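You operate a simulated robot arm through the tools that you are given. There is no shell and no other tool.

You are at the controls of a simulated robot arm. One attempt, no reset.

## Task
Try the taper plug and set the stock dial to the reading.
Fine: seat the plug in the taper ring, then air on; air off before the plug comes out and goes back in its cup. Set down upright: taper plug.

The check looks at the end state, three seconds after you hand in, the way a careful person would. Anything else that was tipped, shoved, dropped, spilled or broken makes it a failure.

## Robot
A 7-joint arm with a two-finger parallel gripper on a trunk, on a base that drives. Base frame: it is fixed to the floor where the robot stands at the start and does not move with it; the origin is under the middle of the robot, x ahead of it, y to its left, z up. Units: mm, degrees, N and s.
With the tool pointing down near the work surface it reaches from about 360 to 880 mm from the robot's upright axis, wherever it stands. Its first joint turns from -17.0 to 126.0 degrees. Places, roughly: stock dial [-2400, 3000, 900]; taper plug [-2250, 3000, 1000]; taper ring [-2300, 3100, 800]; taper screen [-2200, 3300, 900]; valve lever [-2300, 3300, 1000]. Payload 1.57 kg.
The tool frame sits at the grasp point between the pads (the TCP): z along the fingers, y along the line on which they close. The tips reach 30 mm beyond it. The gripper opens to 80 mm. The fingers are 17 mm wide and 12 mm thick; the gripper's body (40 by 82 mm) begins 80 mm behind the TCP.
Orientation is told as [roll, pitch, yaw] about the base's x, y, z axes, in that order, counted from this pose: with the fingers straight down and closing along the base's y, the tool's x points along the base's -x, its y along +y and its z along -z.

## Interface
- The arm moves only by the tool step_arm. Its argument "targets" is a list of rows, each a list of 7 numbers: the shift along the base's x, y, z in m, then the turn, a rotation vector about the base's x, y, z in rad, then the opening in per cent of the stroke, from 0 (shut) to 100 (fully open). In form: [[x, y, z, wx, wy, wz, hand], ...]. A call has 1 to 20 rows; each row is the pose to reach, as a shift and turn from the pose commanded when the call began. Rows are played at 5 a second. More than 50 mm and 8.6 degrees between two rows, or a gripper value outside its range, and nothing of the call is played. Where a pose cannot be reached the arm comes as near as it can. A force on the tool above 90 N (or 10 N above the force at the start of the call, whichever is more), or a blocked arm, ends the call early, and 0.2 s more pass. The fingers move at their own pace (about 45 mm/s each) and stop on an object; they squeeze with about 34 N. The grip force told is the motor's: it shows also when the fingers shut on nothing. Time passes only in rows, and 0.2 s behind the last, so rows that repeat a pose let the fingers close. The reply holds the time, the measured pose of the TCP, the force on the tool along the base axes, the opening and the grip force, in the units named above and with some noise, with the torque about the TCP (base axes, N m) and any sound that the robot's microphone picked up.
- Cameras (640 x 400 px; columns grow to the right, rows downward): "scene" is now at [17, -221.3, 1173.3]; the picture's right is [0.14, -0.99, -0.01], its down [-0.31, -0.04, -0.95] and it looks along [0.94, 0.14, -0.31] (base axes); focal length 295 px, centre (320, 200). "wrist" rides on the gripper at [72, -7, -122] in the tool frame; the picture's right is [0.09, 1.00, 0.00], its down [-0.84, 0.08, -0.54] and it looks along [-0.54, 0.05, 0.84] (tool axes); focal length 238 px, centre (320, 200). There is no depth. A picture from a camera that has moved, and an enlarged one, comes with that camera's place and axes in the base frame and with its lens.
- get_image(camera): a new picture of that camera. The clock stands still meanwhile.
- lift_body(by): slides the trunk up (or, below 0, down) by that many mm; the arm and the scene camera ride with it, the base frame stays. It gives what a move gives, with no picture.
- base_move(legs): drives the robot by 1 to 6 legs, each [ahead, left, turn to the left] in mm, mm and degrees, along the robot's own axes; the way and the turn of a leg run together, so that a leg with both is an arc; at most 1500 mm and 180 degrees a leg. The arm and the cameras ride along, it lands a little off, and it stops where it bumps. It gives what a move gives.
- aim_head(pan, tilt): turns the head with the scene camera to pan (to the left, within 109 degrees either way) and tilt (down, from -29 to 69), counted from straight ahead of the robot. It gives what a move gives.
- enlarge(camera, box): a new picture of the part [left, top, right, bottom] of that camera's present view, enlarged. The clock stands still meanwhile.
- job_done(): hands the job in; it is judged then, once.

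Places have to be worked out from the pictures, the camera data and where the tool is seen. Open the gripper and draw the arm clear of the work before you hand the job in, unless the task says otherwise.

The tools are called after "Request:" by a JSON object that holds its "fn" and its "kwargs". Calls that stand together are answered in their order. step_arm: Moves the arm, as the interface text tells. Its arguments: {"type":"object","properties":{"targets":{"type":"array"}},"required":["targets"]} The other tools are called the same way: lift_body (by) slides the trunk up or down; base_move (legs) drives the base; aim_head (pan, tilt) turns the head that bears the scene camera; get_image (camera) takes a picture; enlarge (camera, box) takes an enlarged picture of a part of a camera's view; job_done () hands the job in.

At the start:

```text
t: 0.0
eef_pos: [569.5, 171.1, 1025.6]
ee_rot: [0.2, 0.5, -0.8]
ft_force: [0.3, -0.5, -1.0]
torque: [-0.01, 0.01, -0.02]
gripper_width: 80.0
grip_force: 0.0
trunk travel left (down, up): [-525.0, 265.0]
robot x, y, heading: [-1.1, -3.1, 0.2]
head pan, tilt: [8.3, 18.1]
```

scene: 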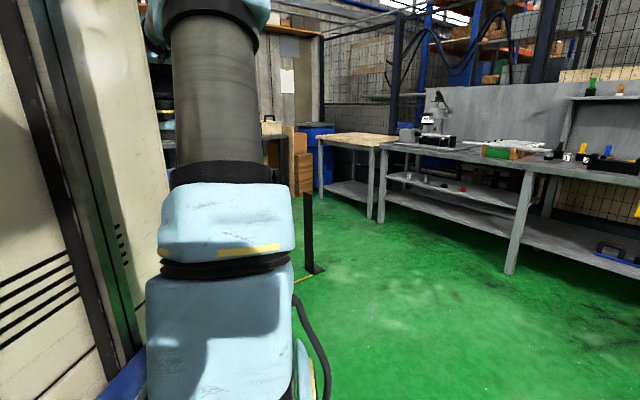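
wrist: 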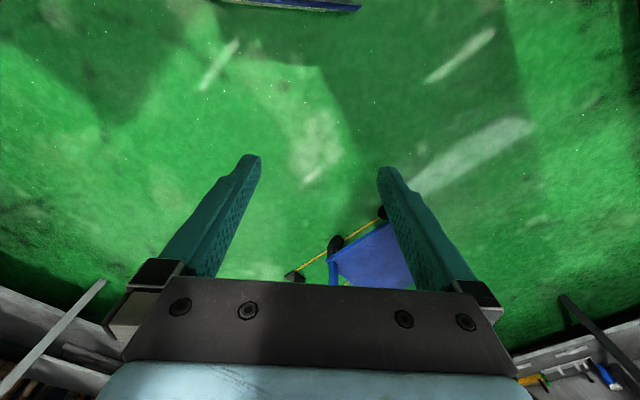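

The work lies behind and left of the robot, at about [-2300, 3100]. I will turn the head to the left first to see what stands in between.

Request:
{"fn": "aim_head", "kwargs": {"pan": 100, "tilt": 18}}

```text
t: 1.7
eef_pos: [573.4, 169.1, 1024.6]
ee_rot: [0.2, 0.3, -1.3]
ft_force: [0.1, -0.4, -0.2]
torque: [0.02, 0.0, -0.06]
gripper_width: 79.8
grip_force: 0.1
trunk travel left (down, up): [-525.0, 265.0]
robot x, y, heading: [-1.9, -1.9, -0.1]
head pan, tilt: [100.0, 18.0]
```

The head is turned; I take a picture to the left.

Request:
{"fn": "get_image", "kwargs": {"camera": "scene"}}

```text
taken
camera scene: at [-92.7, -141.6, 1174.7], right [0.98, 0.17, 0.0], down [0.05, -0.3, -0.95], along [-0.17, 0.94, -0.3], focal length 295 px, centre (320, 200)
```

scene: 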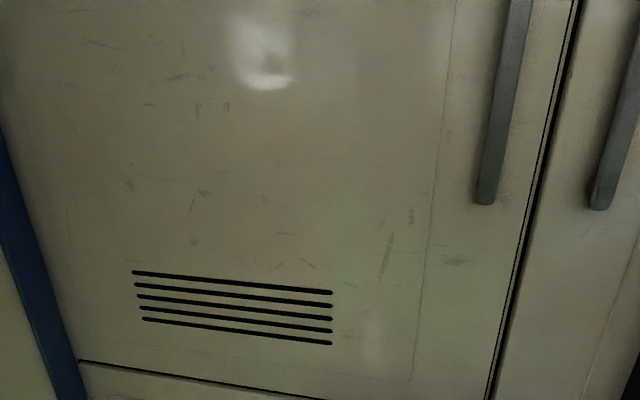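

A cabinet stands close on the left. I look to the right side to judge the room for turning.

Request:
{"fn": "aim_head", "kwargs": {"pan": -100, "tilt": 20}}

Request:
{"fn": "get_image", "kwargs": {"camera": "scene"}}

Request:
{"fn": "aim_head", "kwargs": {"pan": -45, "tilt": 20}}

Request:
{"fn": "get_image", "kwargs": {"camera": "scene"}}

Request:
{"fn": "aim_head", "kwargs": {"pan": 45, "tilt": 20}}

Request:
{"fn": "get_image", "kwargs": {"camera": "scene"}}

```text
t: 4.6
eef_pos: [572.9, 168.5, 1024.9]
ee_rot: [0.1, 0.3, -1.3]
ft_force: [-0.1, 0.0, 0.1]
torque: [0.03, 0.03, 0.01]
gripper_width: 79.9
grip_force: 0.1
trunk travel left (down, up): [-525.0, 265.0]
robot x, y, heading: [-2.4, -1.6, 0.0]
head pan, tilt: [-100.0, 20.0]
```

```text
taken
camera scene: at [-92.5, -325.0, 1170.8], right [-0.98, 0.17, 0.0], down [0.06, 0.34, -0.94], along [-0.16, -0.92, -0.35], focal length 295 px, centre (320, 200)
```

scene: 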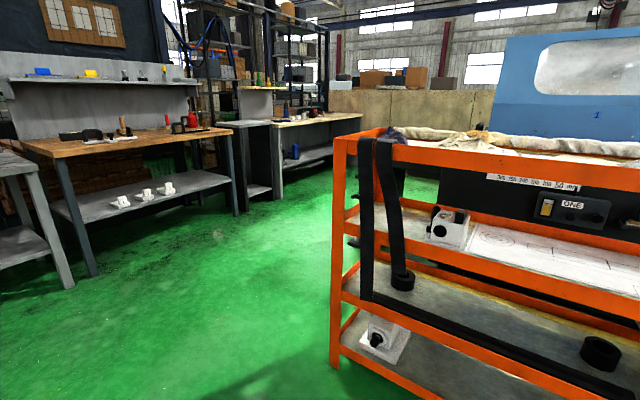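

```text
t: 5.8
eef_pos: [573.1, 168.8, 1025.8]
ee_rot: [0.1, 0.3, -1.3]
ft_force: [-0.3, 0.3, 0.2]
torque: [0.0, -0.03, 0.02]
gripper_width: 80.0
grip_force: 0.1
trunk travel left (down, up): [-525.0, 265.0]
robot x, y, heading: [-1.9, -0.6, -0.1]
head pan, tilt: [-45.0, 20.0]
```

```text
taken
camera scene: at [-10.6, -299.2, 1170.6], right [-0.71, -0.71, 0.0], down [-0.25, 0.25, -0.94], along [0.66, -0.66, -0.35], focal length 295 px, centre (320, 200)
```

scene: 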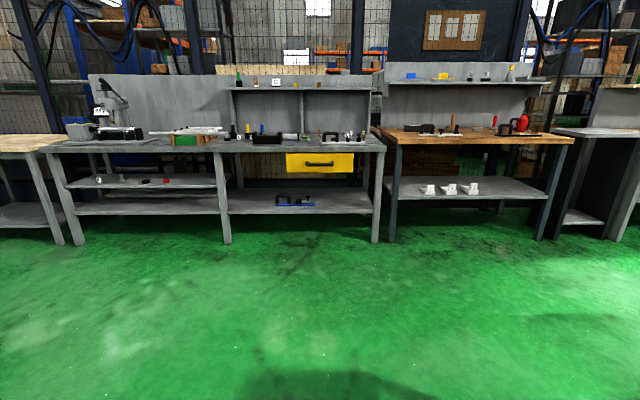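

```text
t: 7.5
eef_pos: [573.6, 168.8, 1026.5]
ee_rot: [0.1, 0.2, -1.3]
ft_force: [-0.3, 1.5, -0.1]
torque: [-0.03, 0.0, 0.01]
gripper_width: 80.0
grip_force: 0.1
trunk travel left (down, up): [-525.0, 265.0]
robot x, y, heading: [-0.2, -1.5, 0.1]
head pan, tilt: [45.0, 20.0]
```

```text
taken
camera scene: at [-10.5, -167.5, 1171.1], right [0.71, -0.71, -0.01], down [-0.25, -0.24, -0.94], along [0.66, 0.67, -0.34], focal length 295 px, centre (320, 200)
```

scene: 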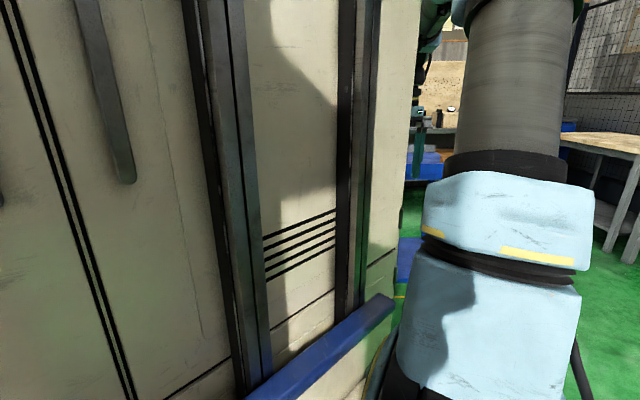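

The cabinet front is at about y = 600 on the left. There is free floor to the right out to about 1.2 m, so I turn the robot right by 90° and look toward the rear.

Request:
{"fn": "base_move", "kwargs": {"legs": [[0, 0, -90]]}}

Request:
{"fn": "aim_head", "kwargs": {"pan": -70, "tilt": 18}}

Request:
{"fn": "get_image", "kwargs": {"camera": "scene"}}

Request:
{"fn": "aim_head", "kwargs": {"pan": -109, "tilt": 18}}

Request:
{"fn": "get_image", "kwargs": {"camera": "scene"}}

```text
t: 11.8
eef_pos: [149.5, -579.4, 1025.7]
ee_rot: [0.2, 0.4, -93.2]
ft_force: [-0.2, 0.0, -0.6]
torque: [-0.01, 0.01, -0.01]
gripper_width: 80.0
grip_force: 0.0
trunk travel left (down, up): [-525.0, 265.0]
robot x, y, heading: [-0.1, -0.5, -91.6]
head pan, tilt: [45.0, 20.0]
```

```text
t: 13.7
eef_pos: [148.2, -579.2, 1025.4]
ee_rot: [0.0, 0.3, -93.5]
ft_force: [-0.8, 0.2, 0.7]
torque: [-0.03, 0.02, -0.02]
gripper_width: 80.0
grip_force: 0.0
trunk travel left (down, up): [-525.0, 265.0]
robot x, y, heading: [0.7, -2.2, -92.0]
head pan, tilt: [-70.0, 18.0]
```

```text
taken
camera scene: at [-319.9, 56.7, 1174.0], right [-0.31, 0.95, 0.0], down [0.3, 0.1, -0.95], along [-0.9, -0.29, -0.31], focal length 295 px, centre (320, 200)
```

scene: 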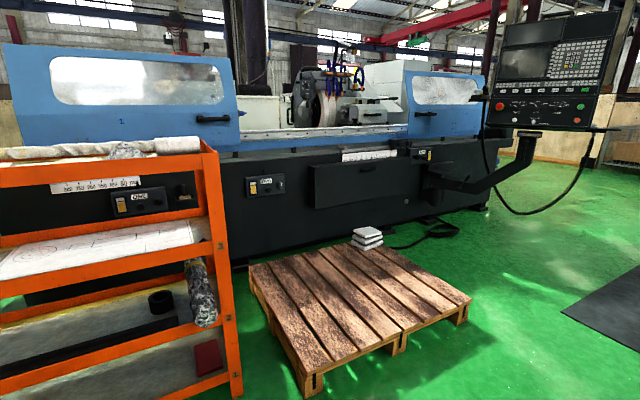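

```text
t: 14.8
eef_pos: [148.5, -578.6, 1025.9]
ee_rot: [0.0, 0.3, -93.6]
ft_force: [-0.1, -0.5, 0.1]
torque: [0.02, 0.01, 0.02]
gripper_width: 80.1
grip_force: 0.1
trunk travel left (down, up): [-525.0, 265.0]
robot x, y, heading: [-1.3, -0.6, -92.2]
head pan, tilt: [-108.9, 18.0]
```

```text
taken
camera scene: at [-318.5, 118.8, 1174.2], right [0.35, 0.94, 0.0], down [0.29, -0.11, -0.95], along [-0.89, 0.34, -0.31], focal length 295 px, centre (320, 200)
```

scene: 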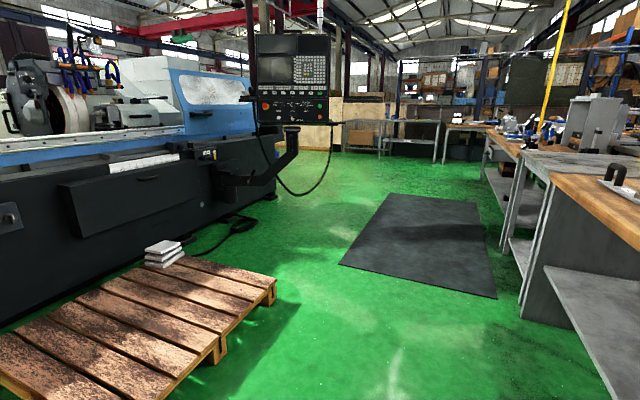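

There is an open aisle running at about 135°, with benches on its right and the pallet and machine on its left. I turn right to face along it and look again before driving.

Request:
{"fn": "aim_head", "kwargs": {"pan": 0, "tilt": 22}}

Request:
{"fn": "base_move", "kwargs": {"legs": [[0, 0, -135]]}}

Request:
{"fn": "get_image", "kwargs": {"camera": "scene"}}

Request:
{"fn": "aim_head", "kwargs": {"pan": -45, "tilt": 22}}

Request:
{"fn": "get_image", "kwargs": {"camera": "scene"}}

```text
t: 16.6
eef_pos: [148.3, -579.3, 1025.8]
ee_rot: [0.0, 0.3, -93.4]
ft_force: [0.6, -0.5, 0.2]
torque: [-0.02, -0.01, 0.04]
gripper_width: 80.2
grip_force: 0.0
trunk travel left (down, up): [-525.0, 265.0]
robot x, y, heading: [-1.3, 1.2, -91.8]
head pan, tilt: [0.0, 22.0]
```

```text
t: 22.4
eef_pos: [-539.7, 259.8, 1026.4]
ee_rot: [0.1, 0.3, 136.5]
ft_force: [0.4, 0.2, -0.5]
torque: [0.03, 0.02, -0.04]
gripper_width: 80.0
grip_force: 0.1
trunk travel left (down, up): [-525.0, 265.0]
robot x, y, heading: [-2.0, 4.2, 138.1]
head pan, tilt: [0.0, 22.0]
```

```text
taken
camera scene: at [143.8, 185.6, 1167.6], right [0.67, 0.74, 0.0], down [0.28, -0.25, -0.93], along [-0.69, 0.62, -0.38], focal length 295 px, centre (320, 200)
```

scene: 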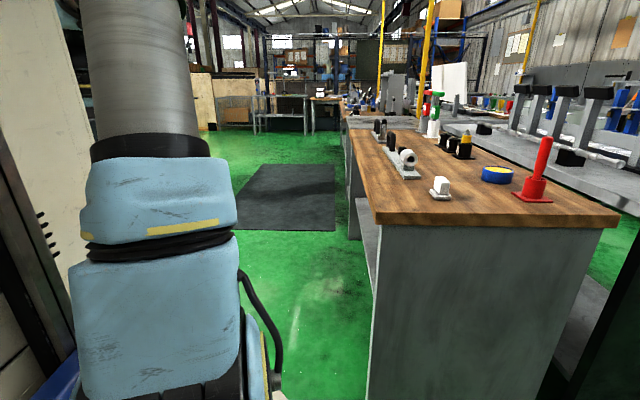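

```text
t: 23.6
eef_pos: [-538.6, 259.7, 1025.0]
ee_rot: [-0.1, 0.4, 136.2]
ft_force: [0.5, 0.3, 0.4]
torque: [-0.01, -0.02, -0.02]
gripper_width: 80.0
grip_force: 0.2
trunk travel left (down, up): [-525.0, 265.0]
robot x, y, heading: [-5.1, 0.9, 138.0]
head pan, tilt: [-45.0, 22.0]
```

```text
taken
camera scene: at [207.9, 215.6, 1167.6], right [1.0, 0.05, 0.0], down [0.02, -0.38, -0.93], along [-0.05, 0.92, -0.38], focal length 295 px, centre (320, 200)
```

scene: 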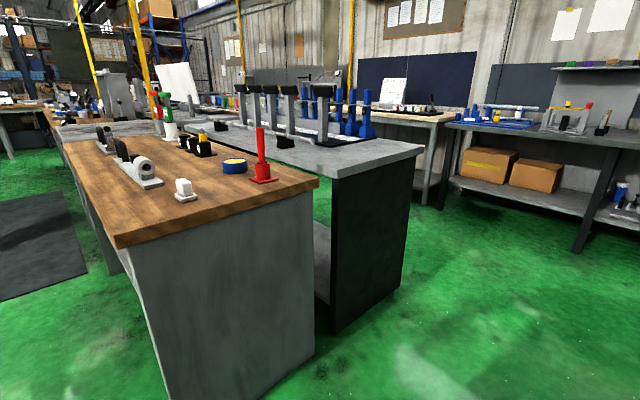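

The bench island is now ahead right. Something cream-coloured still shows on the robot's left, so I look left again to learn whether it is a separate cabinet or rides with the robot.

Request:
{"fn": "aim_head", "kwargs": {"pan": 100, "tilt": 18}}

Request:
{"fn": "get_image", "kwargs": {"camera": "scene"}}

Request:
{"fn": "aim_head", "kwargs": {"pan": 50, "tilt": 25}}

Request:
{"fn": "get_image", "kwargs": {"camera": "scene"}}

Request:
{"fn": "get_image", "kwargs": {"camera": "wrist"}}

```text
t: 25.9
eef_pos: [-537.7, 259.6, 1026.1]
ee_rot: [-0.1, 0.3, 136.2]
ft_force: [-0.3, 0.4, -0.2]
torque: [-0.01, -0.01, 0.01]
gripper_width: 79.8
grip_force: 0.0
trunk travel left (down, up): [-525.0, 265.0]
robot x, y, heading: [-0.3, -0.4, 138.2]
head pan, tilt: [100.0, 18.0]
```

```text
taken
camera scene: at [163.5, 43.9, 1174.8], right [-0.85, 0.53, 0.0], down [0.16, 0.26, -0.95], along [-0.5, -0.81, -0.31], focal length 295 px, centre (320, 200)
```

scene: 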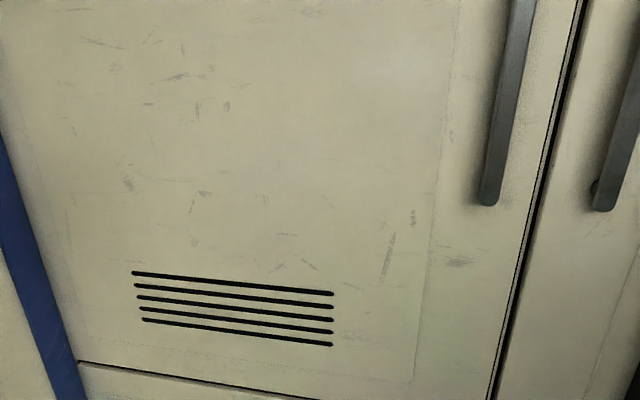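

```text
t: 27.0
eef_pos: [-539.2, 259.3, 1025.6]
ee_rot: [-0.1, 0.3, 136.3]
ft_force: [0.1, -0.3, 1.6]
torque: [-0.01, -0.01, 0.02]
gripper_width: 79.9
grip_force: 0.0
trunk travel left (down, up): [-525.0, 265.0]
robot x, y, heading: [-4.8, -1.4, 138.2]
head pan, tilt: [50.0, 25.0]
```

```text
taken
camera scene: at [121.6, 110.0, 1163.2], right [-0.14, 0.99, 0.0], down [0.42, 0.06, -0.91], along [-0.9, -0.13, -0.42], focal length 295 px, centre (320, 200)
```

scene: 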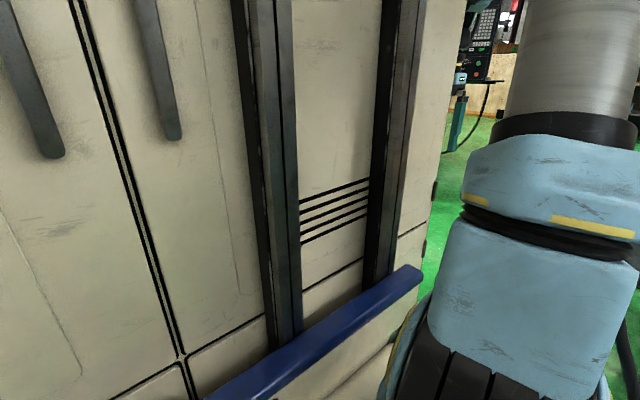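

```text
taken
camera wrist: at [-482.9, 214.3, 1147.4], right [-0.62, -0.78, 0.0], down [-0.66, 0.52, 0.54], along [-0.42, 0.33, -0.84], focal length 238 px, centre (320, 200)
```

wrist: 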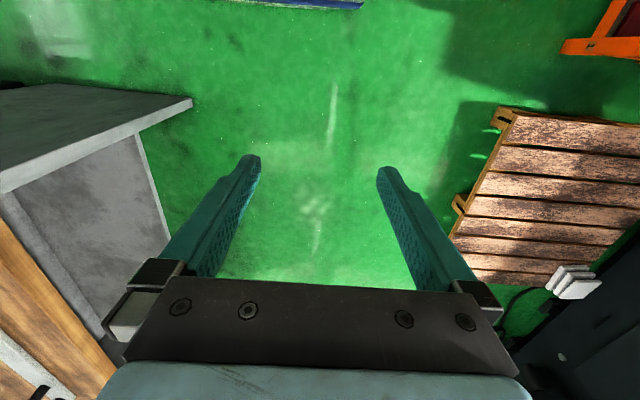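

The cream cabinet is the robot's own body, so the base is roughly 600 mm wide and reaches about 390 mm ahead. The bench front runs at about 135° and sits about 350 mm to my right, so I shift left and drive along the aisle.

Request:
{"fn": "base_move", "kwargs": {"legs": [[0, 350, -2.5], [1400, 0, 0], [1400, 0, 0]]}}

Request:
{"fn": "aim_head", "kwargs": {"pan": -45, "tilt": 25}}

Request:
{"fn": "get_image", "kwargs": {"camera": "scene"}}

Request:
{"fn": "aim_head", "kwargs": {"pan": 0, "tilt": 25}}

Request:
{"fn": "get_image", "kwargs": {"camera": "scene"}}

```text
t: 42.3
eef_pos: [-2746.2, 1965.1, 1026.1]
ee_rot: [-0.1, 0.2, 134.5]
ft_force: [1.1, -0.4, 1.2]
torque: [0.0, -0.01, 0.01]
gripper_width: 80.2
grip_force: 0.1
trunk travel left (down, up): [-525.0, 265.0]
robot x, y, heading: [-2215.1, 1690.3, 136.3]
head pan, tilt: [50.0, 25.0]
```

```text
t: 44.0
eef_pos: [-2744.4, 1966.5, 1025.2]
ee_rot: [0.0, 0.3, 134.5]
ft_force: [1.0, 0.0, -0.7]
torque: [0.03, 0.01, 0.0]
gripper_width: 79.9
grip_force: 0.0
trunk travel left (down, up): [-525.0, 265.0]
robot x, y, heading: [-2216.7, 1692.0, 136.2]
head pan, tilt: [-45.0, 25.0]
```

```text
taken
camera scene: at [-2000.7, 1897.7, 1162.9], right [1.0, 0.02, 0.0], down [0.01, -0.43, -0.9], along [-0.02, 0.9, -0.43], focal length 295 px, centre (320, 200)
```

scene: 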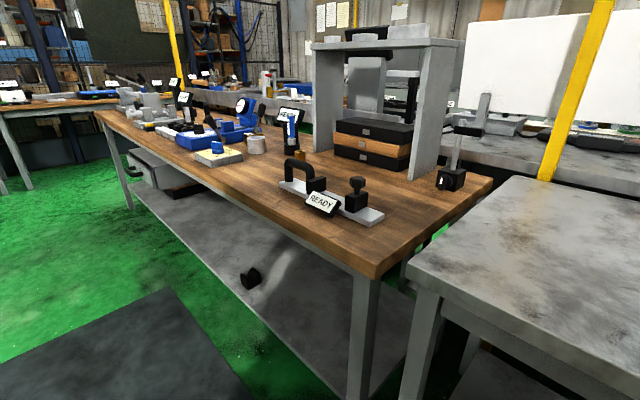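

```text
t: 45.1
eef_pos: [-2746.1, 1965.2, 1025.1]
ee_rot: [-0.1, 0.3, 134.6]
ft_force: [0.0, -0.2, -0.3]
torque: [-0.01, 0.0, 0.0]
gripper_width: 79.9
grip_force: 0.1
trunk travel left (down, up): [-525.0, 265.0]
robot x, y, heading: [-2215.0, 1692.2, 136.3]
head pan, tilt: [0.0, 25.0]
```

```text
taken
camera scene: at [-2065.2, 1869.3, 1163.0], right [0.69, 0.72, 0.0], down [0.31, -0.3, -0.91], along [-0.65, 0.63, -0.42], focal length 295 px, centre (320, 200)
```

scene: 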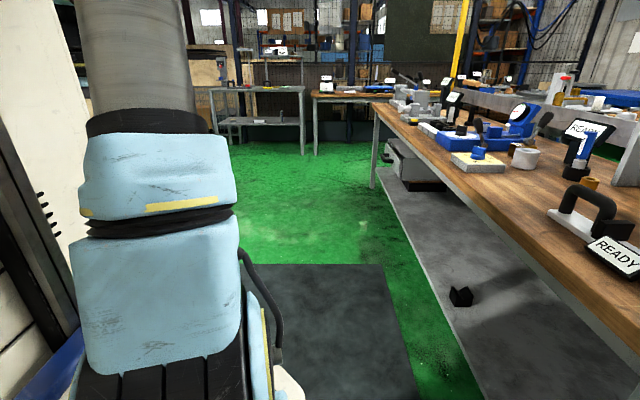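

The wooden bench ahead right carries the work station. I enlarge the relevant part to identify the items.

Request:
{"fn": "aim_head", "kwargs": {"pan": -35, "tilt": 20}}

Request:
{"fn": "enlarge", "kwargs": {"camera": "scene", "box": [160, 80, 480, 280]}}

```text
t: 46.1
eef_pos: [-2745.8, 1966.1, 1025.1]
ee_rot: [-0.1, 0.3, 134.5]
ft_force: [-0.4, 1.0, -0.4]
torque: [0.0, 0.03, -0.04]
gripper_width: 80.0
grip_force: 0.1
trunk travel left (down, up): [-525.0, 265.0]
robot x, y, heading: [-2212.7, 1690.9, 136.2]
head pan, tilt: [-35.0, 20.0]
```

```text
2.00 times, centred on (320, 180) of scene
camera zoom: at [-2016.9, 1896.9, 1170.9], right [0.98, 0.2, 0.0], down [0.07, -0.34, -0.94], along [-0.18, 0.92, -0.35], focal length 590 px, centre (320, 240)
```

zoom: 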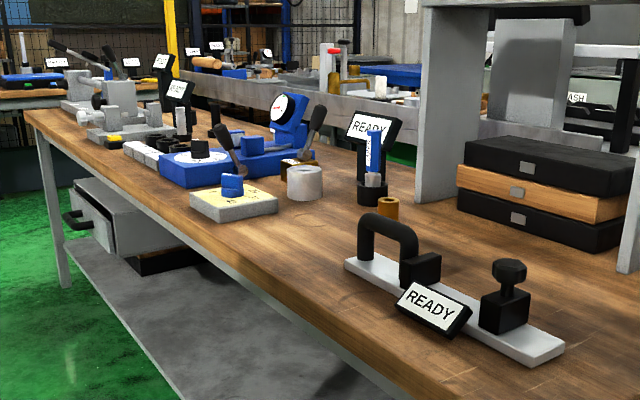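

The ring is the white cylinder at about [-2283, 3069, 848], with the READY screen, a lever and the blue-handled plug behind it and the yellow dial with a blue knob in front. I drive abreast of it, staying off the bench, then turn to face the bench.

Request:
{"fn": "base_move", "kwargs": {"legs": [[890, 100, 0], [0, 0, -91]]}}

Request:
{"fn": "aim_head", "kwargs": {"pan": 10, "tilt": 25}}

Request:
{"fn": "get_image", "kwargs": {"camera": "scene"}}

Request:
{"fn": "get_image", "kwargs": {"camera": "wrist"}}

```text
t: 54.7
eef_pos: [-2630.2, 2754.1, 1025.6]
ee_rot: [-0.1, 0.2, 42.7]
ft_force: [0.1, -0.2, -0.3]
torque: [0.0, 0.0, 0.0]
gripper_width: 80.1
grip_force: 0.1
trunk travel left (down, up): [-525.0, 265.0]
robot x, y, heading: [-2918.4, 2230.5, 44.4]
head pan, tilt: [-35.0, 20.0]
```

```text
t: 55.8
eef_pos: [-2628.4, 2754.1, 1025.1]
ee_rot: [0.0, 0.2, 42.6]
ft_force: [-0.2, -0.3, 0.1]
torque: [-0.04, 0.02, 0.0]
gripper_width: 79.7
grip_force: 0.0
trunk travel left (down, up): [-525.0, 265.0]
robot x, y, heading: [-2917.6, 2233.2, 44.6]
head pan, tilt: [10.0, 25.0]
```

```text
taken
camera scene: at [-2761.4, 2088.5, 1163.1], right [0.81, -0.58, 0.0], down [-0.25, -0.34, -0.91], along [0.53, 0.74, -0.42], focal length 295 px, centre (320, 200)
```

scene: 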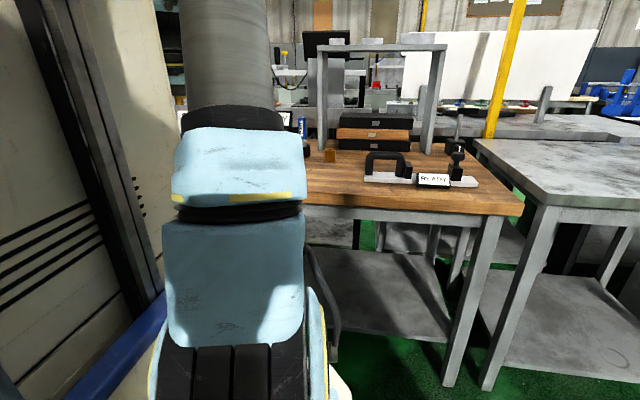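

```text
taken
camera wrist: at [-2676.6, 2700.8, 1147.2], right [-0.74, 0.67, 0.0], down [0.56, 0.63, 0.54], along [0.36, 0.4, -0.84], focal length 238 px, centre (320, 200)
```

wrist: 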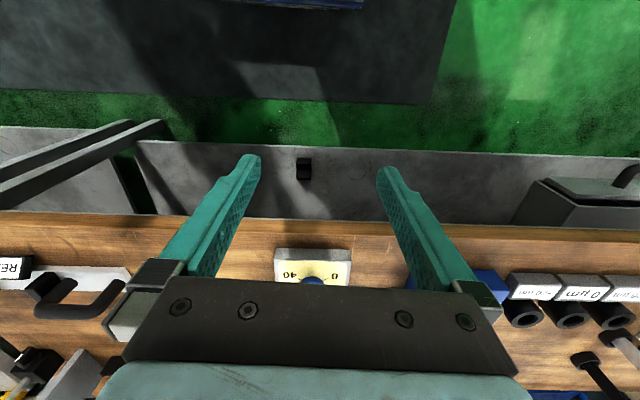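

The arm column blocks the scene camera's view of the work, since the head sits on the robot's right. I shift the base left along the bench so the work lies to the right of the arm.

Request:
{"fn": "base_move", "kwargs": {"legs": [[0, 330, 0.5]]}}

Request:
{"fn": "aim_head", "kwargs": {"pan": 0, "tilt": 20}}

Request:
{"fn": "get_image", "kwargs": {"camera": "scene"}}

Request:
{"fn": "get_image", "kwargs": {"camera": "wrist"}}

```text
t: 58.0
eef_pos: [-2860.2, 2986.9, 1026.1]
ee_rot: [-0.1, 0.4, 43.1]
ft_force: [-0.6, -0.8, -0.3]
torque: [0.01, -0.04, -0.02]
gripper_width: 80.3
grip_force: 0.0
trunk travel left (down, up): [-525.0, 265.0]
robot x, y, heading: [-3150.9, 2462.6, 45.3]
head pan, tilt: [10.0, 25.0]
```

```text
t: 58.7
eef_pos: [-2860.3, 2986.4, 1025.3]
ee_rot: [0.0, 0.3, 42.9]
ft_force: [-0.8, -0.5, 0.6]
torque: [-0.02, -0.01, 0.02]
gripper_width: 80.1
grip_force: 0.1
trunk travel left (down, up): [-525.0, 265.0]
robot x, y, heading: [-3150.2, 2463.0, 45.1]
head pan, tilt: [0.0, 20.0]
```

```text
taken
camera scene: at [-2975.0, 2309.4, 1171.2], right [0.71, -0.71, 0.0], down [-0.24, -0.24, -0.94], along [0.66, 0.66, -0.34], focal length 295 px, centre (320, 200)
```

scene: 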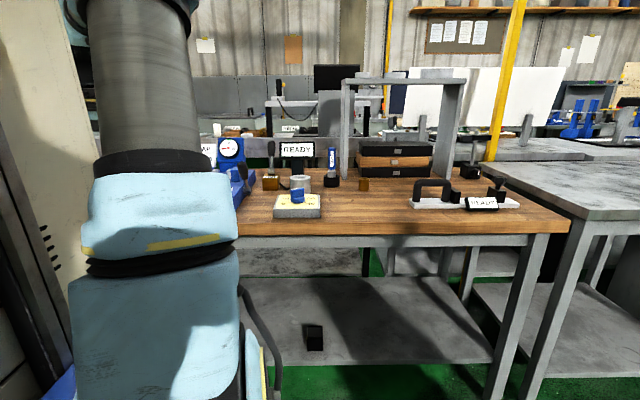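

```text
taken
camera wrist: at [-2907.1, 2932.0, 1147.1], right [-0.75, 0.67, 0.0], down [0.56, 0.63, 0.54], along [0.36, 0.4, -0.84], focal length 238 px, centre (320, 200)
```

wrist: 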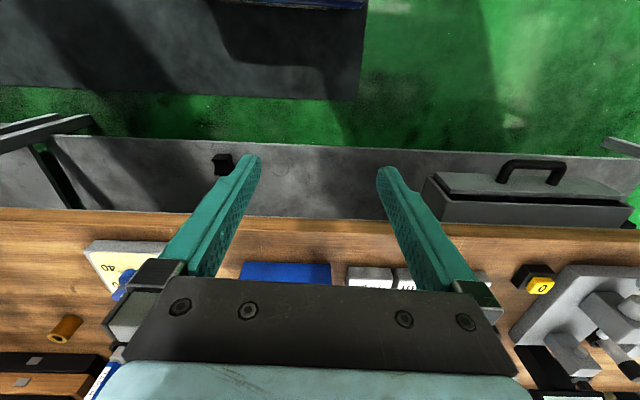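

Now the work is in clear view from the scene camera. I enlarge it.

Request:
{"fn": "enlarge", "kwargs": {"camera": "scene", "box": [230, 130, 390, 230]}}

```text
4.00 times, centred on (310, 180) of scene
camera zoom: at [-2975.0, 2309.4, 1171.2], right [0.71, -0.71, 0.0], down [-0.24, -0.24, -0.94], along [0.66, 0.66, -0.34], focal length 1179 px, centre (360, 280)
```

zoom: 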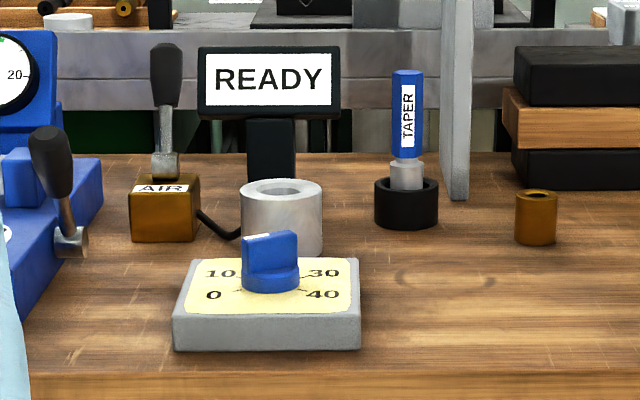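

The station is clear: blue TAPER plug in a black cup, grey ring, brown AIR box with a lever, and the 0–40 dial. I raise the trunk for clearance over the lever and screen, then approach partway.

Request:
{"fn": "lift_body", "kwargs": {"by": 130}}

Request:
{"fn": "base_move", "kwargs": {"legs": [[240, -110, 0]]}}

Request:
{"fn": "get_image", "kwargs": {"camera": "wrist"}}

Request:
{"fn": "get_image", "kwargs": {"camera": "scene"}}

```text
t: 60.3
eef_pos: [-2859.4, 2987.1, 1156.9]
ee_rot: [-0.1, 0.1, 43.0]
ft_force: [-1.0, 1.1, 0.0]
torque: [-0.03, -0.04, 0.0]
gripper_width: 80.1
grip_force: 0.0
trunk travel left (down, up): [-655.0, 135.0]
robot x, y, heading: [-3148.0, 2458.4, 45.1]
head pan, tilt: [0.0, 20.0]
```

```text
t: 62.2
eef_pos: [-2609.6, 3078.5, 1155.6]
ee_rot: [-0.1, 0.4, 43.1]
ft_force: [0.7, -0.1, -0.1]
torque: [0.03, 0.05, 0.03]
gripper_width: 79.7
grip_force: 0.0
trunk travel left (down, up): [-655.0, 135.0]
robot x, y, heading: [-2898.8, 2554.3, 45.1]
head pan, tilt: [0.0, 20.0]
```

```text
taken
camera wrist: at [-2657.8, 3024.0, 1277.2], right [-0.75, 0.66, 0.0], down [0.56, 0.63, 0.54], along [0.36, 0.4, -0.84], focal length 238 px, centre (320, 200)
```

wrist: 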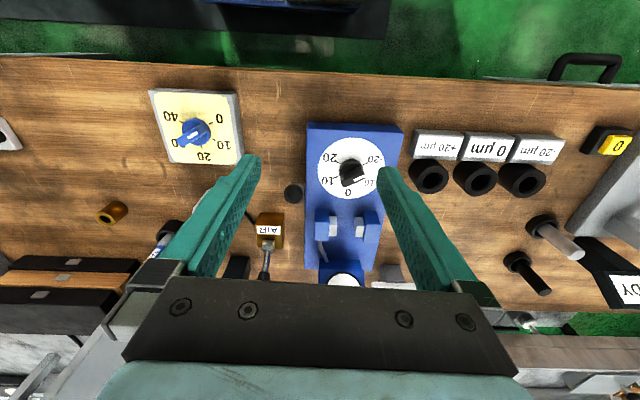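

```text
taken
camera scene: at [-2723.8, 2401.3, 1301.2], right [0.71, -0.71, 0.0], down [-0.24, -0.24, -0.94], along [0.66, 0.67, -0.34], focal length 295 px, centre (320, 200)
```

scene: 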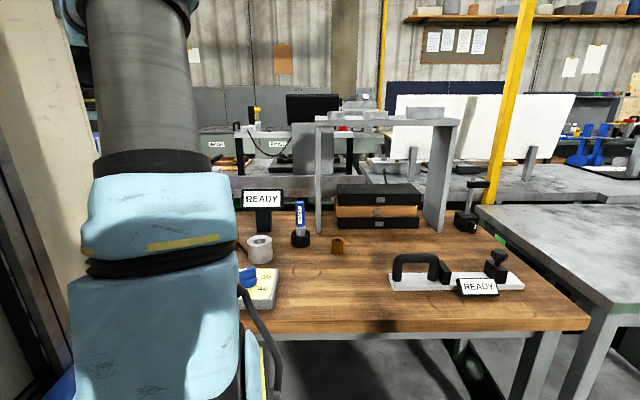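

The gap between the bumper and the bench edge measures about 140 mm from the wrist view. I advance another 100 mm and then look again.

Request:
{"fn": "base_move", "kwargs": {"legs": [[100, 0, 0]]}}

Request:
{"fn": "get_image", "kwargs": {"camera": "wrist"}}

Request:
{"fn": "enlarge", "kwargs": {"camera": "wrist", "box": [60, 80, 380, 280]}}

Request:
{"fn": "enlarge", "kwargs": {"camera": "scene", "box": [220, 180, 380, 280]}}

```text
t: 63.3
eef_pos: [-2539.3, 3148.2, 1153.4]
ee_rot: [-0.3, 0.3, 43.0]
ft_force: [-0.1, 0.5, -1.1]
torque: [0.02, -0.02, -0.01]
gripper_width: 80.3
grip_force: 0.0
trunk travel left (down, up): [-655.0, 135.0]
robot x, y, heading: [-2828.5, 2626.8, 45.1]
head pan, tilt: [0.0, 20.0]
```

```text
taken
camera wrist: at [-2586.9, 3094.4, 1276.9], right [-0.75, 0.66, 0.0], down [0.56, 0.63, 0.54], along [0.36, 0.4, -0.84], focal length 238 px, centre (320, 200)
```

wrist: 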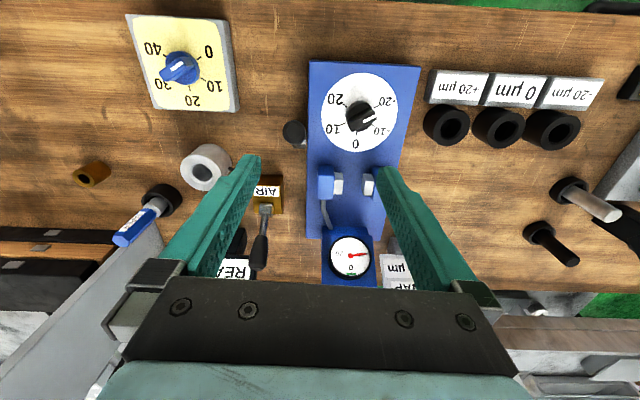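

```text
2.00 times, centred on (220, 180) of wrist
camera zoom: at [-2586.9, 3094.4, 1276.9], right [-0.75, 0.66, 0.0], down [0.56, 0.63, 0.54], along [0.36, 0.4, -0.84], focal length 477 px, centre (520, 240)
```

zoom: 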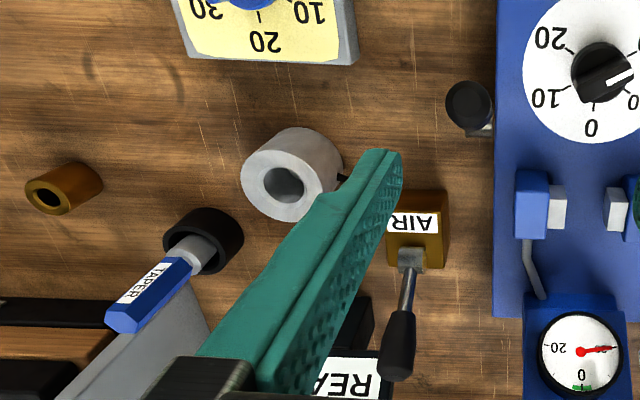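

```text
4.00 times, centred on (300, 230) of scene
camera zoom: at [-2653.6, 2471.7, 1301.1], right [0.71, -0.71, 0.0], down [-0.24, -0.24, -0.94], along [0.66, 0.67, -0.34], focal length 1179 px, centre (400, 80)
```

zoom: 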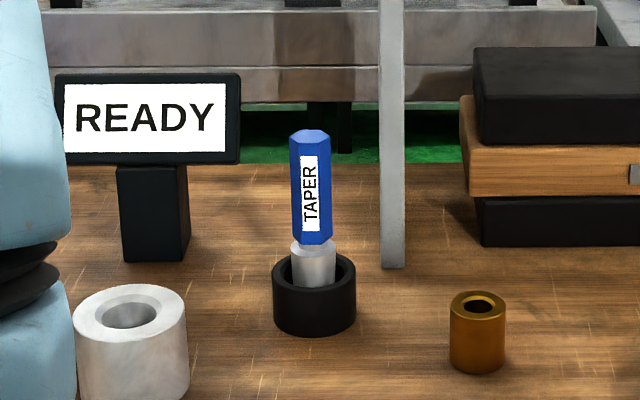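

I want the hex handle's orientation and exact location, so I enlarge tightly on the plug with both cameras.

Request:
{"fn": "enlarge", "kwargs": {"camera": "scene", "box": [280, 205, 328, 235]}}

Request:
{"fn": "enlarge", "kwargs": {"camera": "scene", "box": [272, 230, 336, 270]}}

Request:
{"fn": "enlarge", "kwargs": {"camera": "wrist", "box": [100, 170, 196, 230]}}

Request:
{"fn": "enlarge", "kwargs": {"camera": "wrist", "box": [110, 0, 270, 100]}}

```text
13.33 times, centred on (304, 220) of scene
camera zoom: at [-2653.6, 2471.7, 1301.1], right [0.71, -0.71, 0.0], down [-0.24, -0.24, -0.94], along [0.66, 0.67, -0.34], focal length 3930 px, centre (533, -67)
```

zoom: 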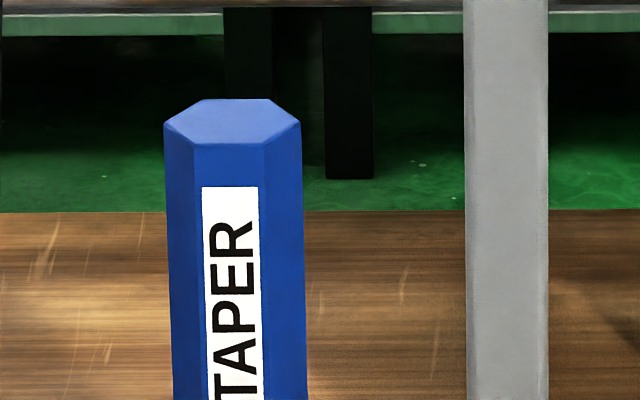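

```text
10.00 times, centred on (304, 250) of scene
camera zoom: at [-2653.6, 2471.7, 1301.1], right [0.71, -0.71, 0.0], down [-0.24, -0.24, -0.94], along [0.66, 0.67, -0.34], focal length 2948 px, centre (480, -300)
```

zoom: 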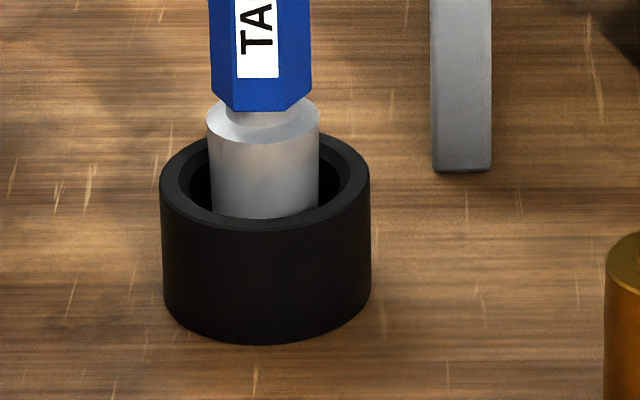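

```text
6.67 times, centred on (148, 200) of wrist
camera zoom: at [-2586.9, 3094.4, 1276.9], right [-0.75, 0.66, 0.0], down [0.56, 0.63, 0.54], along [0.36, 0.4, -0.84], focal length 1589 px, centre (1467, 200)
```

zoom: 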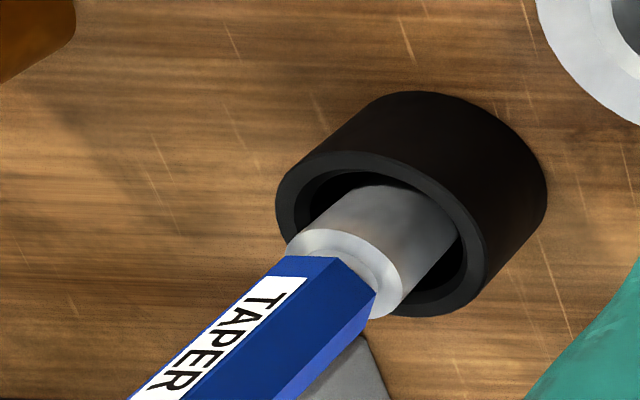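

```text
4.00 times, centred on (190, 50) of wrist
camera zoom: at [-2586.9, 3094.4, 1276.9], right [-0.75, 0.66, 0.0], down [0.56, 0.63, 0.54], along [0.36, 0.4, -0.84], focal length 953 px, centre (840, 800)
```

zoom: 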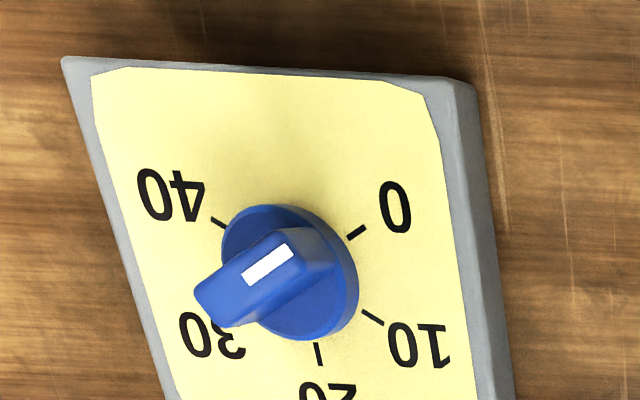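

Triangulation puts the plug axis at about [-2145, 3073], its handle from z 887 to 972, the cup rim at z 861 and the ring top centre at about [-2292, 3092, 876]. The hex flats face 46°, 106° and 166°, so I move above the plug with yaw 16° to close on flats.

Request:
{"fn": "step_arm", "kwargs": {"targets": [[0.04, -0.0075, 0, 0, 0, -0.047, 100], [0.08, -0.015, 0, 0, 0, -0.094, 100], [0.12, -0.0225, 0, 0, 0, -0.141, 100], [0.16, -0.03, 0, 0, 0, -0.188, 100], [0.2, -0.0375, 0, 0, 0, -0.235, 100], [0.24, -0.045, 0, 0, 0, -0.282, 100], [0.28, -0.0525, 0, 0, 0, -0.33, 100], [0.32, -0.06, 0, 0, 0, -0.377, 100], [0.355, -0.067, 0, 0, 0, -0.424, 100], [0.385, -0.073, 0, 0, 0, -0.471, 100], [0.3943, -0.0747, -0.02, 0, 0, -0.471, 100], [0.3943, -0.0747, -0.053, 0, 0, -0.471, 100], [0.3943, -0.0747, -0.053, 0, 0, -0.471, 100]]}}

Request:
{"fn": "get_image", "kwargs": {"camera": "wrist"}}

Request:
{"fn": "get_image", "kwargs": {"camera": "scene"}}

```text
t: 66.1
eef_pos: [-2147.8, 3073.1, 1103.5]
ee_rot: [-0.4, 0.1, 16.0]
ft_force: [-1.2, 0.6, 0.6]
torque: [-0.01, 0.04, 0.0]
gripper_width: 79.9
grip_force: 0.0
trunk travel left (down, up): [-655.0, 135.0]
robot x, y, heading: [-2826.4, 2625.1, 44.8]
head pan, tilt: [0.0, 20.0]
```

```text
taken
camera wrist: at [-2214.3, 3047.4, 1225.0], right [-0.36, 0.93, 0.0], down [0.78, 0.31, 0.54], along [0.5, 0.19, -0.84], focal length 238 px, centre (320, 200)
```

wrist: 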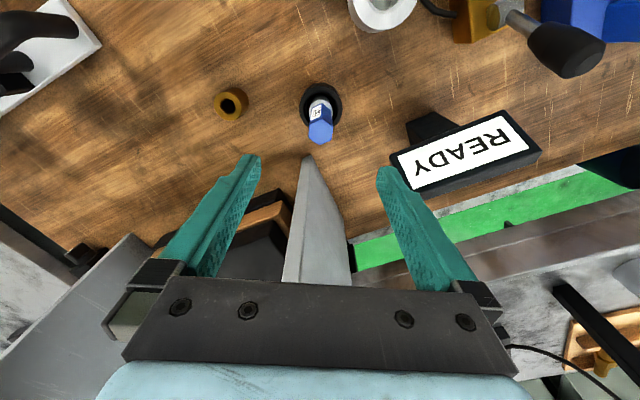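

```text
taken
camera scene: at [-2656.8, 2472.1, 1301.7], right [0.71, -0.71, 0.0], down [-0.24, -0.24, -0.94], along [0.66, 0.66, -0.34], focal length 295 px, centre (320, 200)
```

scene: 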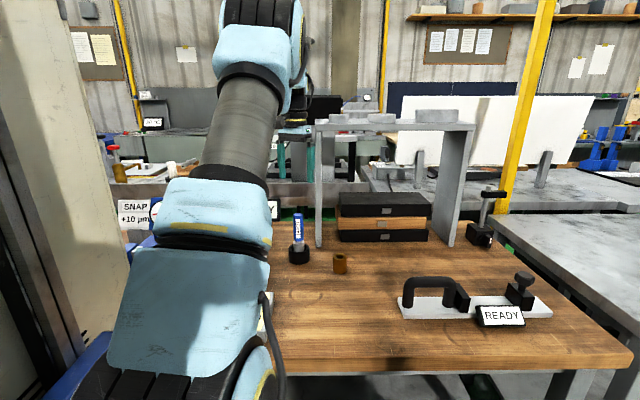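

The arm is above the plug, with the frame's side panel about 100 mm ahead of the hand. I enlarge the wrist and scene views to check alignment and clearance.

Request:
{"fn": "enlarge", "kwargs": {"camera": "wrist", "box": [280, 75, 376, 135]}}

Request:
{"fn": "enlarge", "kwargs": {"camera": "wrist", "box": [240, 0, 640, 250]}}

Request:
{"fn": "enlarge", "kwargs": {"camera": "scene", "box": [220, 100, 412, 220]}}

```text
6.67 times, centred on (328, 105) of wrist
camera zoom: at [-2214.3, 3047.4, 1225.0], right [-0.36, 0.93, 0.0], down [0.78, 0.31, 0.54], along [0.5, 0.19, -0.84], focal length 1589 px, centre (267, 833)
```

zoom: 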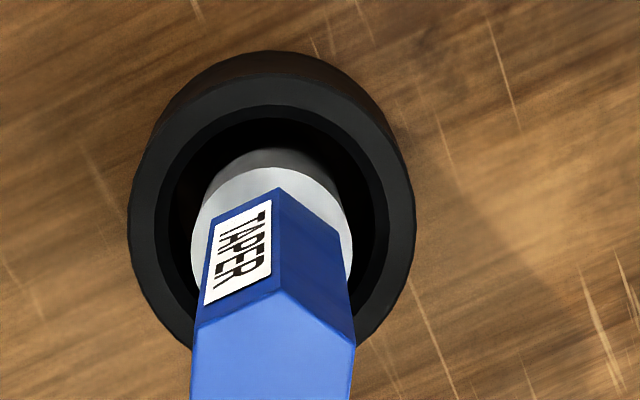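

```text
1.60 times, centred on (440, 125) of wrist
camera zoom: at [-2214.3, 3047.4, 1225.0], right [-0.36, 0.93, 0.0], down [0.78, 0.31, 0.54], along [0.5, 0.19, -0.84], focal length 381 px, centre (128, 320)
```

zoom: 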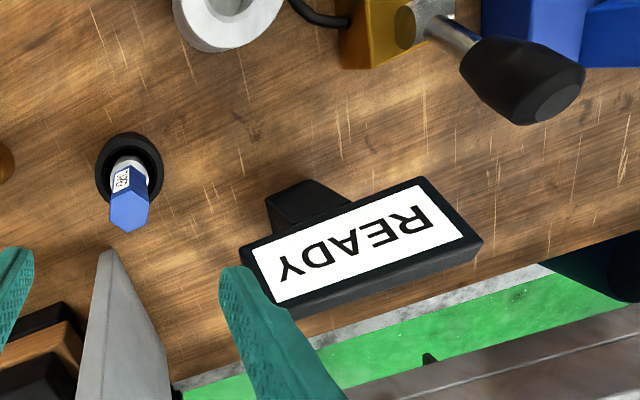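

```text
3.33 times, centred on (316, 160) of scene
camera zoom: at [-2656.8, 2472.1, 1301.7], right [0.71, -0.71, 0.0], down [-0.24, -0.24, -0.94], along [0.66, 0.66, -0.34], focal length 983 px, centre (333, 333)
```

zoom: 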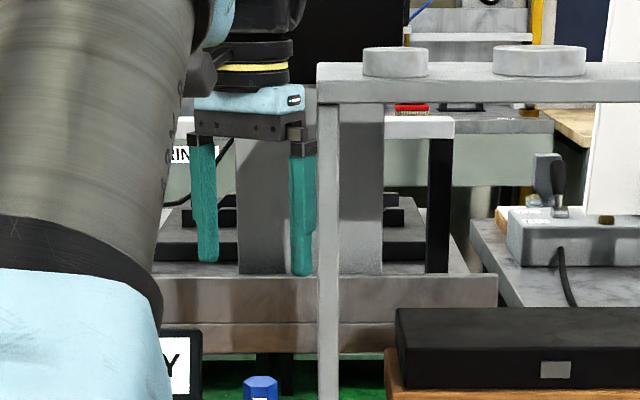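

The hex corner faces the camera, so the fingers will close on flats, and the hand clears the frame. I descend so the tips are just above the handle top, nudging 2 mm forward, then recheck.

Request:
{"fn": "step_arm", "kwargs": {"targets": [[0.002, 0.0005, -0.03, 0, 0, 0, 100], [0.002, 0.0005, -0.06, 0, 0, 0, 100], [0.002, 0.0005, -0.09, 0, 0, 0, 100], [0.002, 0.0005, -0.09, 0, 0, 0, 100], [0.002, 0.0005, -0.09, 0, 0, 0, 100]]}}

Request:
{"fn": "get_image", "kwargs": {"camera": "wrist"}}

Request:
{"fn": "enlarge", "kwargs": {"camera": "wrist", "box": [240, 100, 400, 200]}}

Request:
{"fn": "enlarge", "kwargs": {"camera": "scene", "box": [240, 140, 368, 220]}}

```text
t: 67.3
eef_pos: [-2147.7, 3076.4, 1012.4]
ee_rot: [-0.3, 0.3, 16.1]
ft_force: [0.2, -1.2, 0.1]
torque: [-0.01, 0.03, 0.04]
gripper_width: 80.0
grip_force: 0.1
trunk travel left (down, up): [-655.0, 135.0]
robot x, y, heading: [-2830.1, 2622.6, 45.1]
head pan, tilt: [0.0, 20.0]
```

```text
taken
camera wrist: at [-2213.0, 3049.8, 1133.9], right [-0.36, 0.93, 0.0], down [0.78, 0.31, 0.54], along [0.5, 0.19, -0.84], focal length 238 px, centre (320, 200)
```

wrist: 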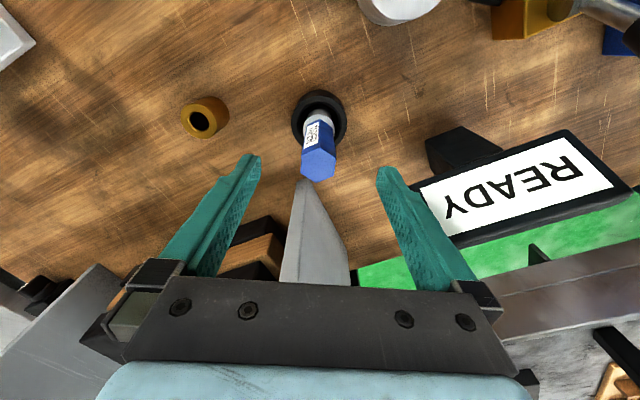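

```text
4.00 times, centred on (320, 150) of wrist
camera zoom: at [-2213.0, 3049.8, 1133.9], right [-0.36, 0.93, 0.0], down [0.78, 0.31, 0.54], along [0.5, 0.19, -0.84], focal length 953 px, centre (320, 400)
```

zoom: 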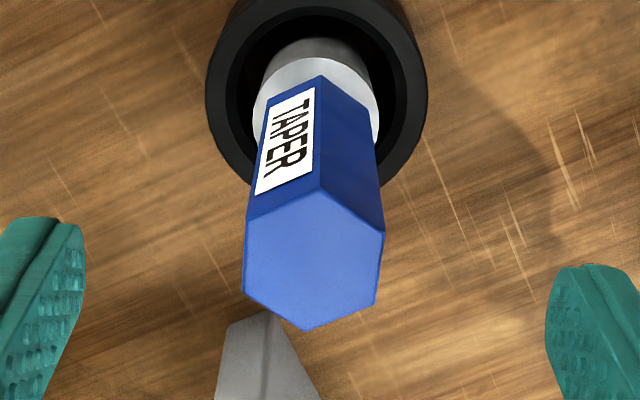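

```text
5.00 times, centred on (304, 180) of scene
camera zoom: at [-2656.8, 2472.1, 1301.7], right [0.71, -0.71, 0.0], down [-0.24, -0.24, -0.94], along [0.66, 0.66, -0.34], focal length 1474 px, centre (400, 300)
```

zoom: 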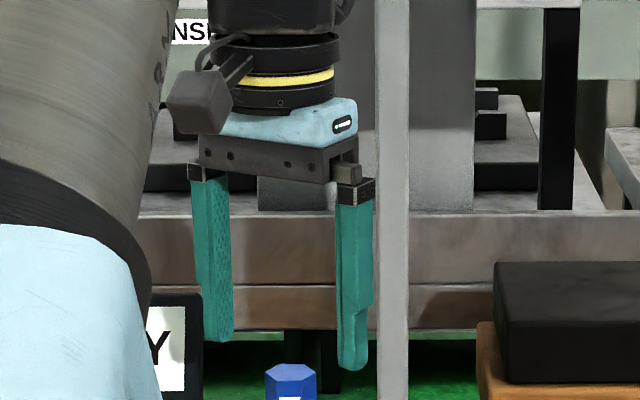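

The handle top sits about 2 mm to the tool's -y side and 1 mm forward of the TCP axis. I correct that, descend to grasp height at about z 935, and then close.

Request:
{"fn": "step_arm", "kwargs": {"targets": [[0.0015, -0.0015, -0.01, 0, 0, 0, 100], [0.0015, -0.0015, -0.035, 0, 0, 0, 100], [0.0015, -0.0015, -0.06, 0, 0, 0, 100], [0.0015, -0.0015, -0.077, 0, 0, 0, 100], [0.0015, -0.0015, -0.077, 0, 0, 0, 100], [0.0015, -0.0015, -0.077, 0, 0, 0, 100]]}}

Request:
{"fn": "get_image", "kwargs": {"camera": "wrist"}}

Request:
{"fn": "enlarge", "kwargs": {"camera": "scene", "box": [240, 180, 368, 260]}}

```text
t: 68.7
eef_pos: [-2145.6, 3072.5, 937.8]
ee_rot: [-0.3, 0.2, 16.0]
ft_force: [0.5, 0.5, -0.4]
torque: [-0.01, -0.01, -0.03]
gripper_width: 80.3
grip_force: 0.0
trunk travel left (down, up): [-655.0, 135.0]
robot x, y, heading: [-2826.2, 2623.9, 44.6]
head pan, tilt: [0.0, 20.0]
```

```text
taken
camera wrist: at [-2212.8, 3046.7, 1057.9], right [-0.36, 0.93, 0.0], down [0.78, 0.31, 0.54], along [0.5, 0.19, -0.84], focal length 238 px, centre (320, 200)
```

wrist: 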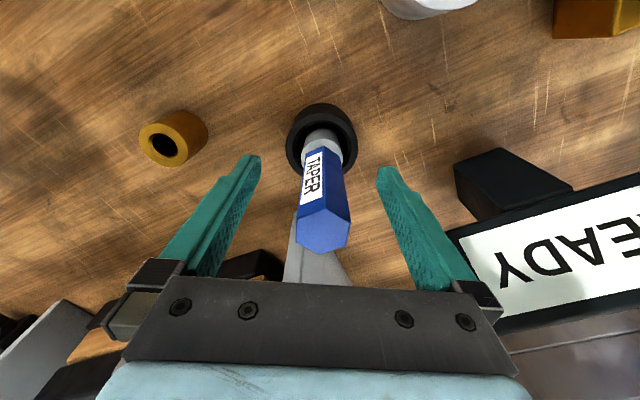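

```text
5.00 times, centred on (304, 220) of scene
camera zoom: at [-2656.8, 2472.1, 1301.7], right [0.71, -0.71, 0.0], down [-0.24, -0.24, -0.94], along [0.66, 0.66, -0.34], focal length 1474 px, centre (400, 100)
```

zoom: 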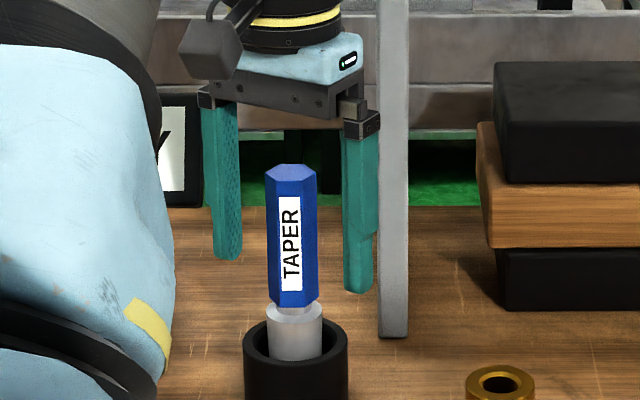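

The handle is centred between the fingers in both views. I close the gripper.

Request:
{"fn": "step_arm", "kwargs": {"targets": [[0, 0, 0, 0, 0, 0, 60], [0, 0, 0, 0, 0, 0, 20], [0, 0, 0, 0, 0, 0, 20], [0, 0, 0, 0, 0, 0, 20], [0, 0, 0, 0, 0, 0, 20], [0, 0, 0, 0, 0, 0, 20], [0, 0, 0, 0, 0, 0, 20]]}}

```text
t: 70.3
eef_pos: [-2145.9, 3073.4, 937.0]
ee_rot: [-0.3, 0.2, 16.1]
ft_force: [-1.2, 2.8, 0.0]
torque: [0.28, 0.11, -0.01]
gripper_width: 26.0
grip_force: 33.4
trunk travel left (down, up): [-655.0, 135.0]
robot x, y, heading: [-2825.8, 2621.2, 45.0]
head pan, tilt: [0.0, 20.0]
```

Width 26 mm at 33 N means it is gripped on the flats. I lift straight up slowly.

Request:
{"fn": "step_arm", "kwargs": {"targets": [[0, 0, 0.005, 0, 0, 0, 0], [0, 0, 0.015, 0, 0, 0, 0], [0, 0, 0.03, 0, 0, 0, 0], [0, 0, 0.05, 0, 0, 0, 0], [0, 0, 0.075, 0, 0, 0, 0], [0, 0, 0.1, 0, 0, 0, 0], [0, 0, 0.12, 0, 0, 0, 0], [0, 0, 0.12, 0, 0, 0, 0]]}}

Request:
{"fn": "get_image", "kwargs": {"camera": "wrist"}}

Request:
{"fn": "enlarge", "kwargs": {"camera": "scene", "box": [220, 160, 412, 280]}}

```text
t: 72.1
eef_pos: [-2144.2, 3073.4, 1054.5]
ee_rot: [-0.4, 0.2, 16.2]
ft_force: [-0.2, 0.0, -4.8]
torque: [-0.02, 0.02, 0.0]
gripper_width: 25.8
grip_force: 33.6
trunk travel left (down, up): [-655.0, 135.0]
robot x, y, heading: [-2830.3, 2622.3, 44.9]
head pan, tilt: [0.0, 20.0]
```

```text
taken
camera wrist: at [-2210.6, 3047.0, 1177.0], right [-0.36, 0.93, 0.0], down [0.78, 0.31, 0.54], along [0.5, 0.19, -0.84], focal length 238 px, centre (320, 200)
```

wrist: 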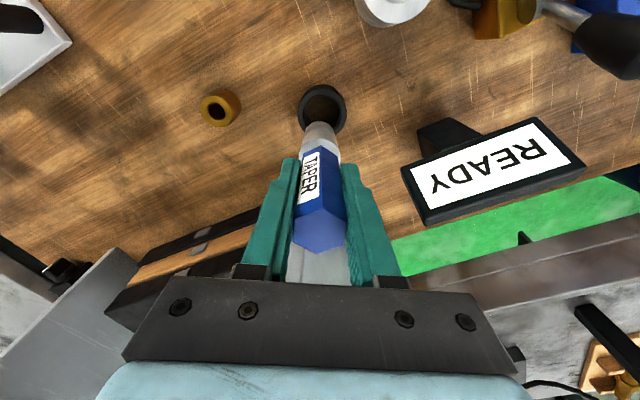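

```text
3.33 times, centred on (316, 220) of scene
camera zoom: at [-2656.6, 2472.2, 1301.7], right [0.71, -0.71, 0.0], down [-0.24, -0.24, -0.94], along [0.66, 0.66, -0.34], focal length 983 px, centre (333, 133)
```

zoom: 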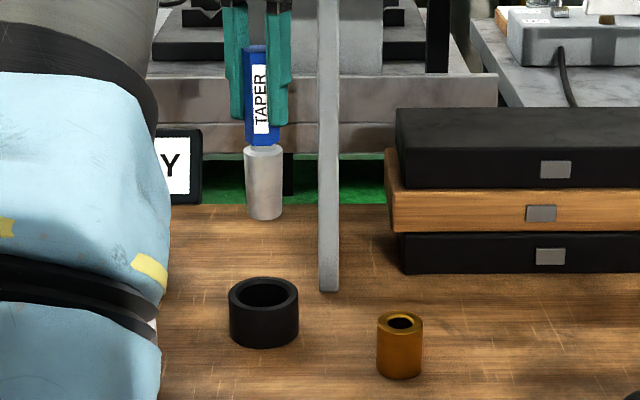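

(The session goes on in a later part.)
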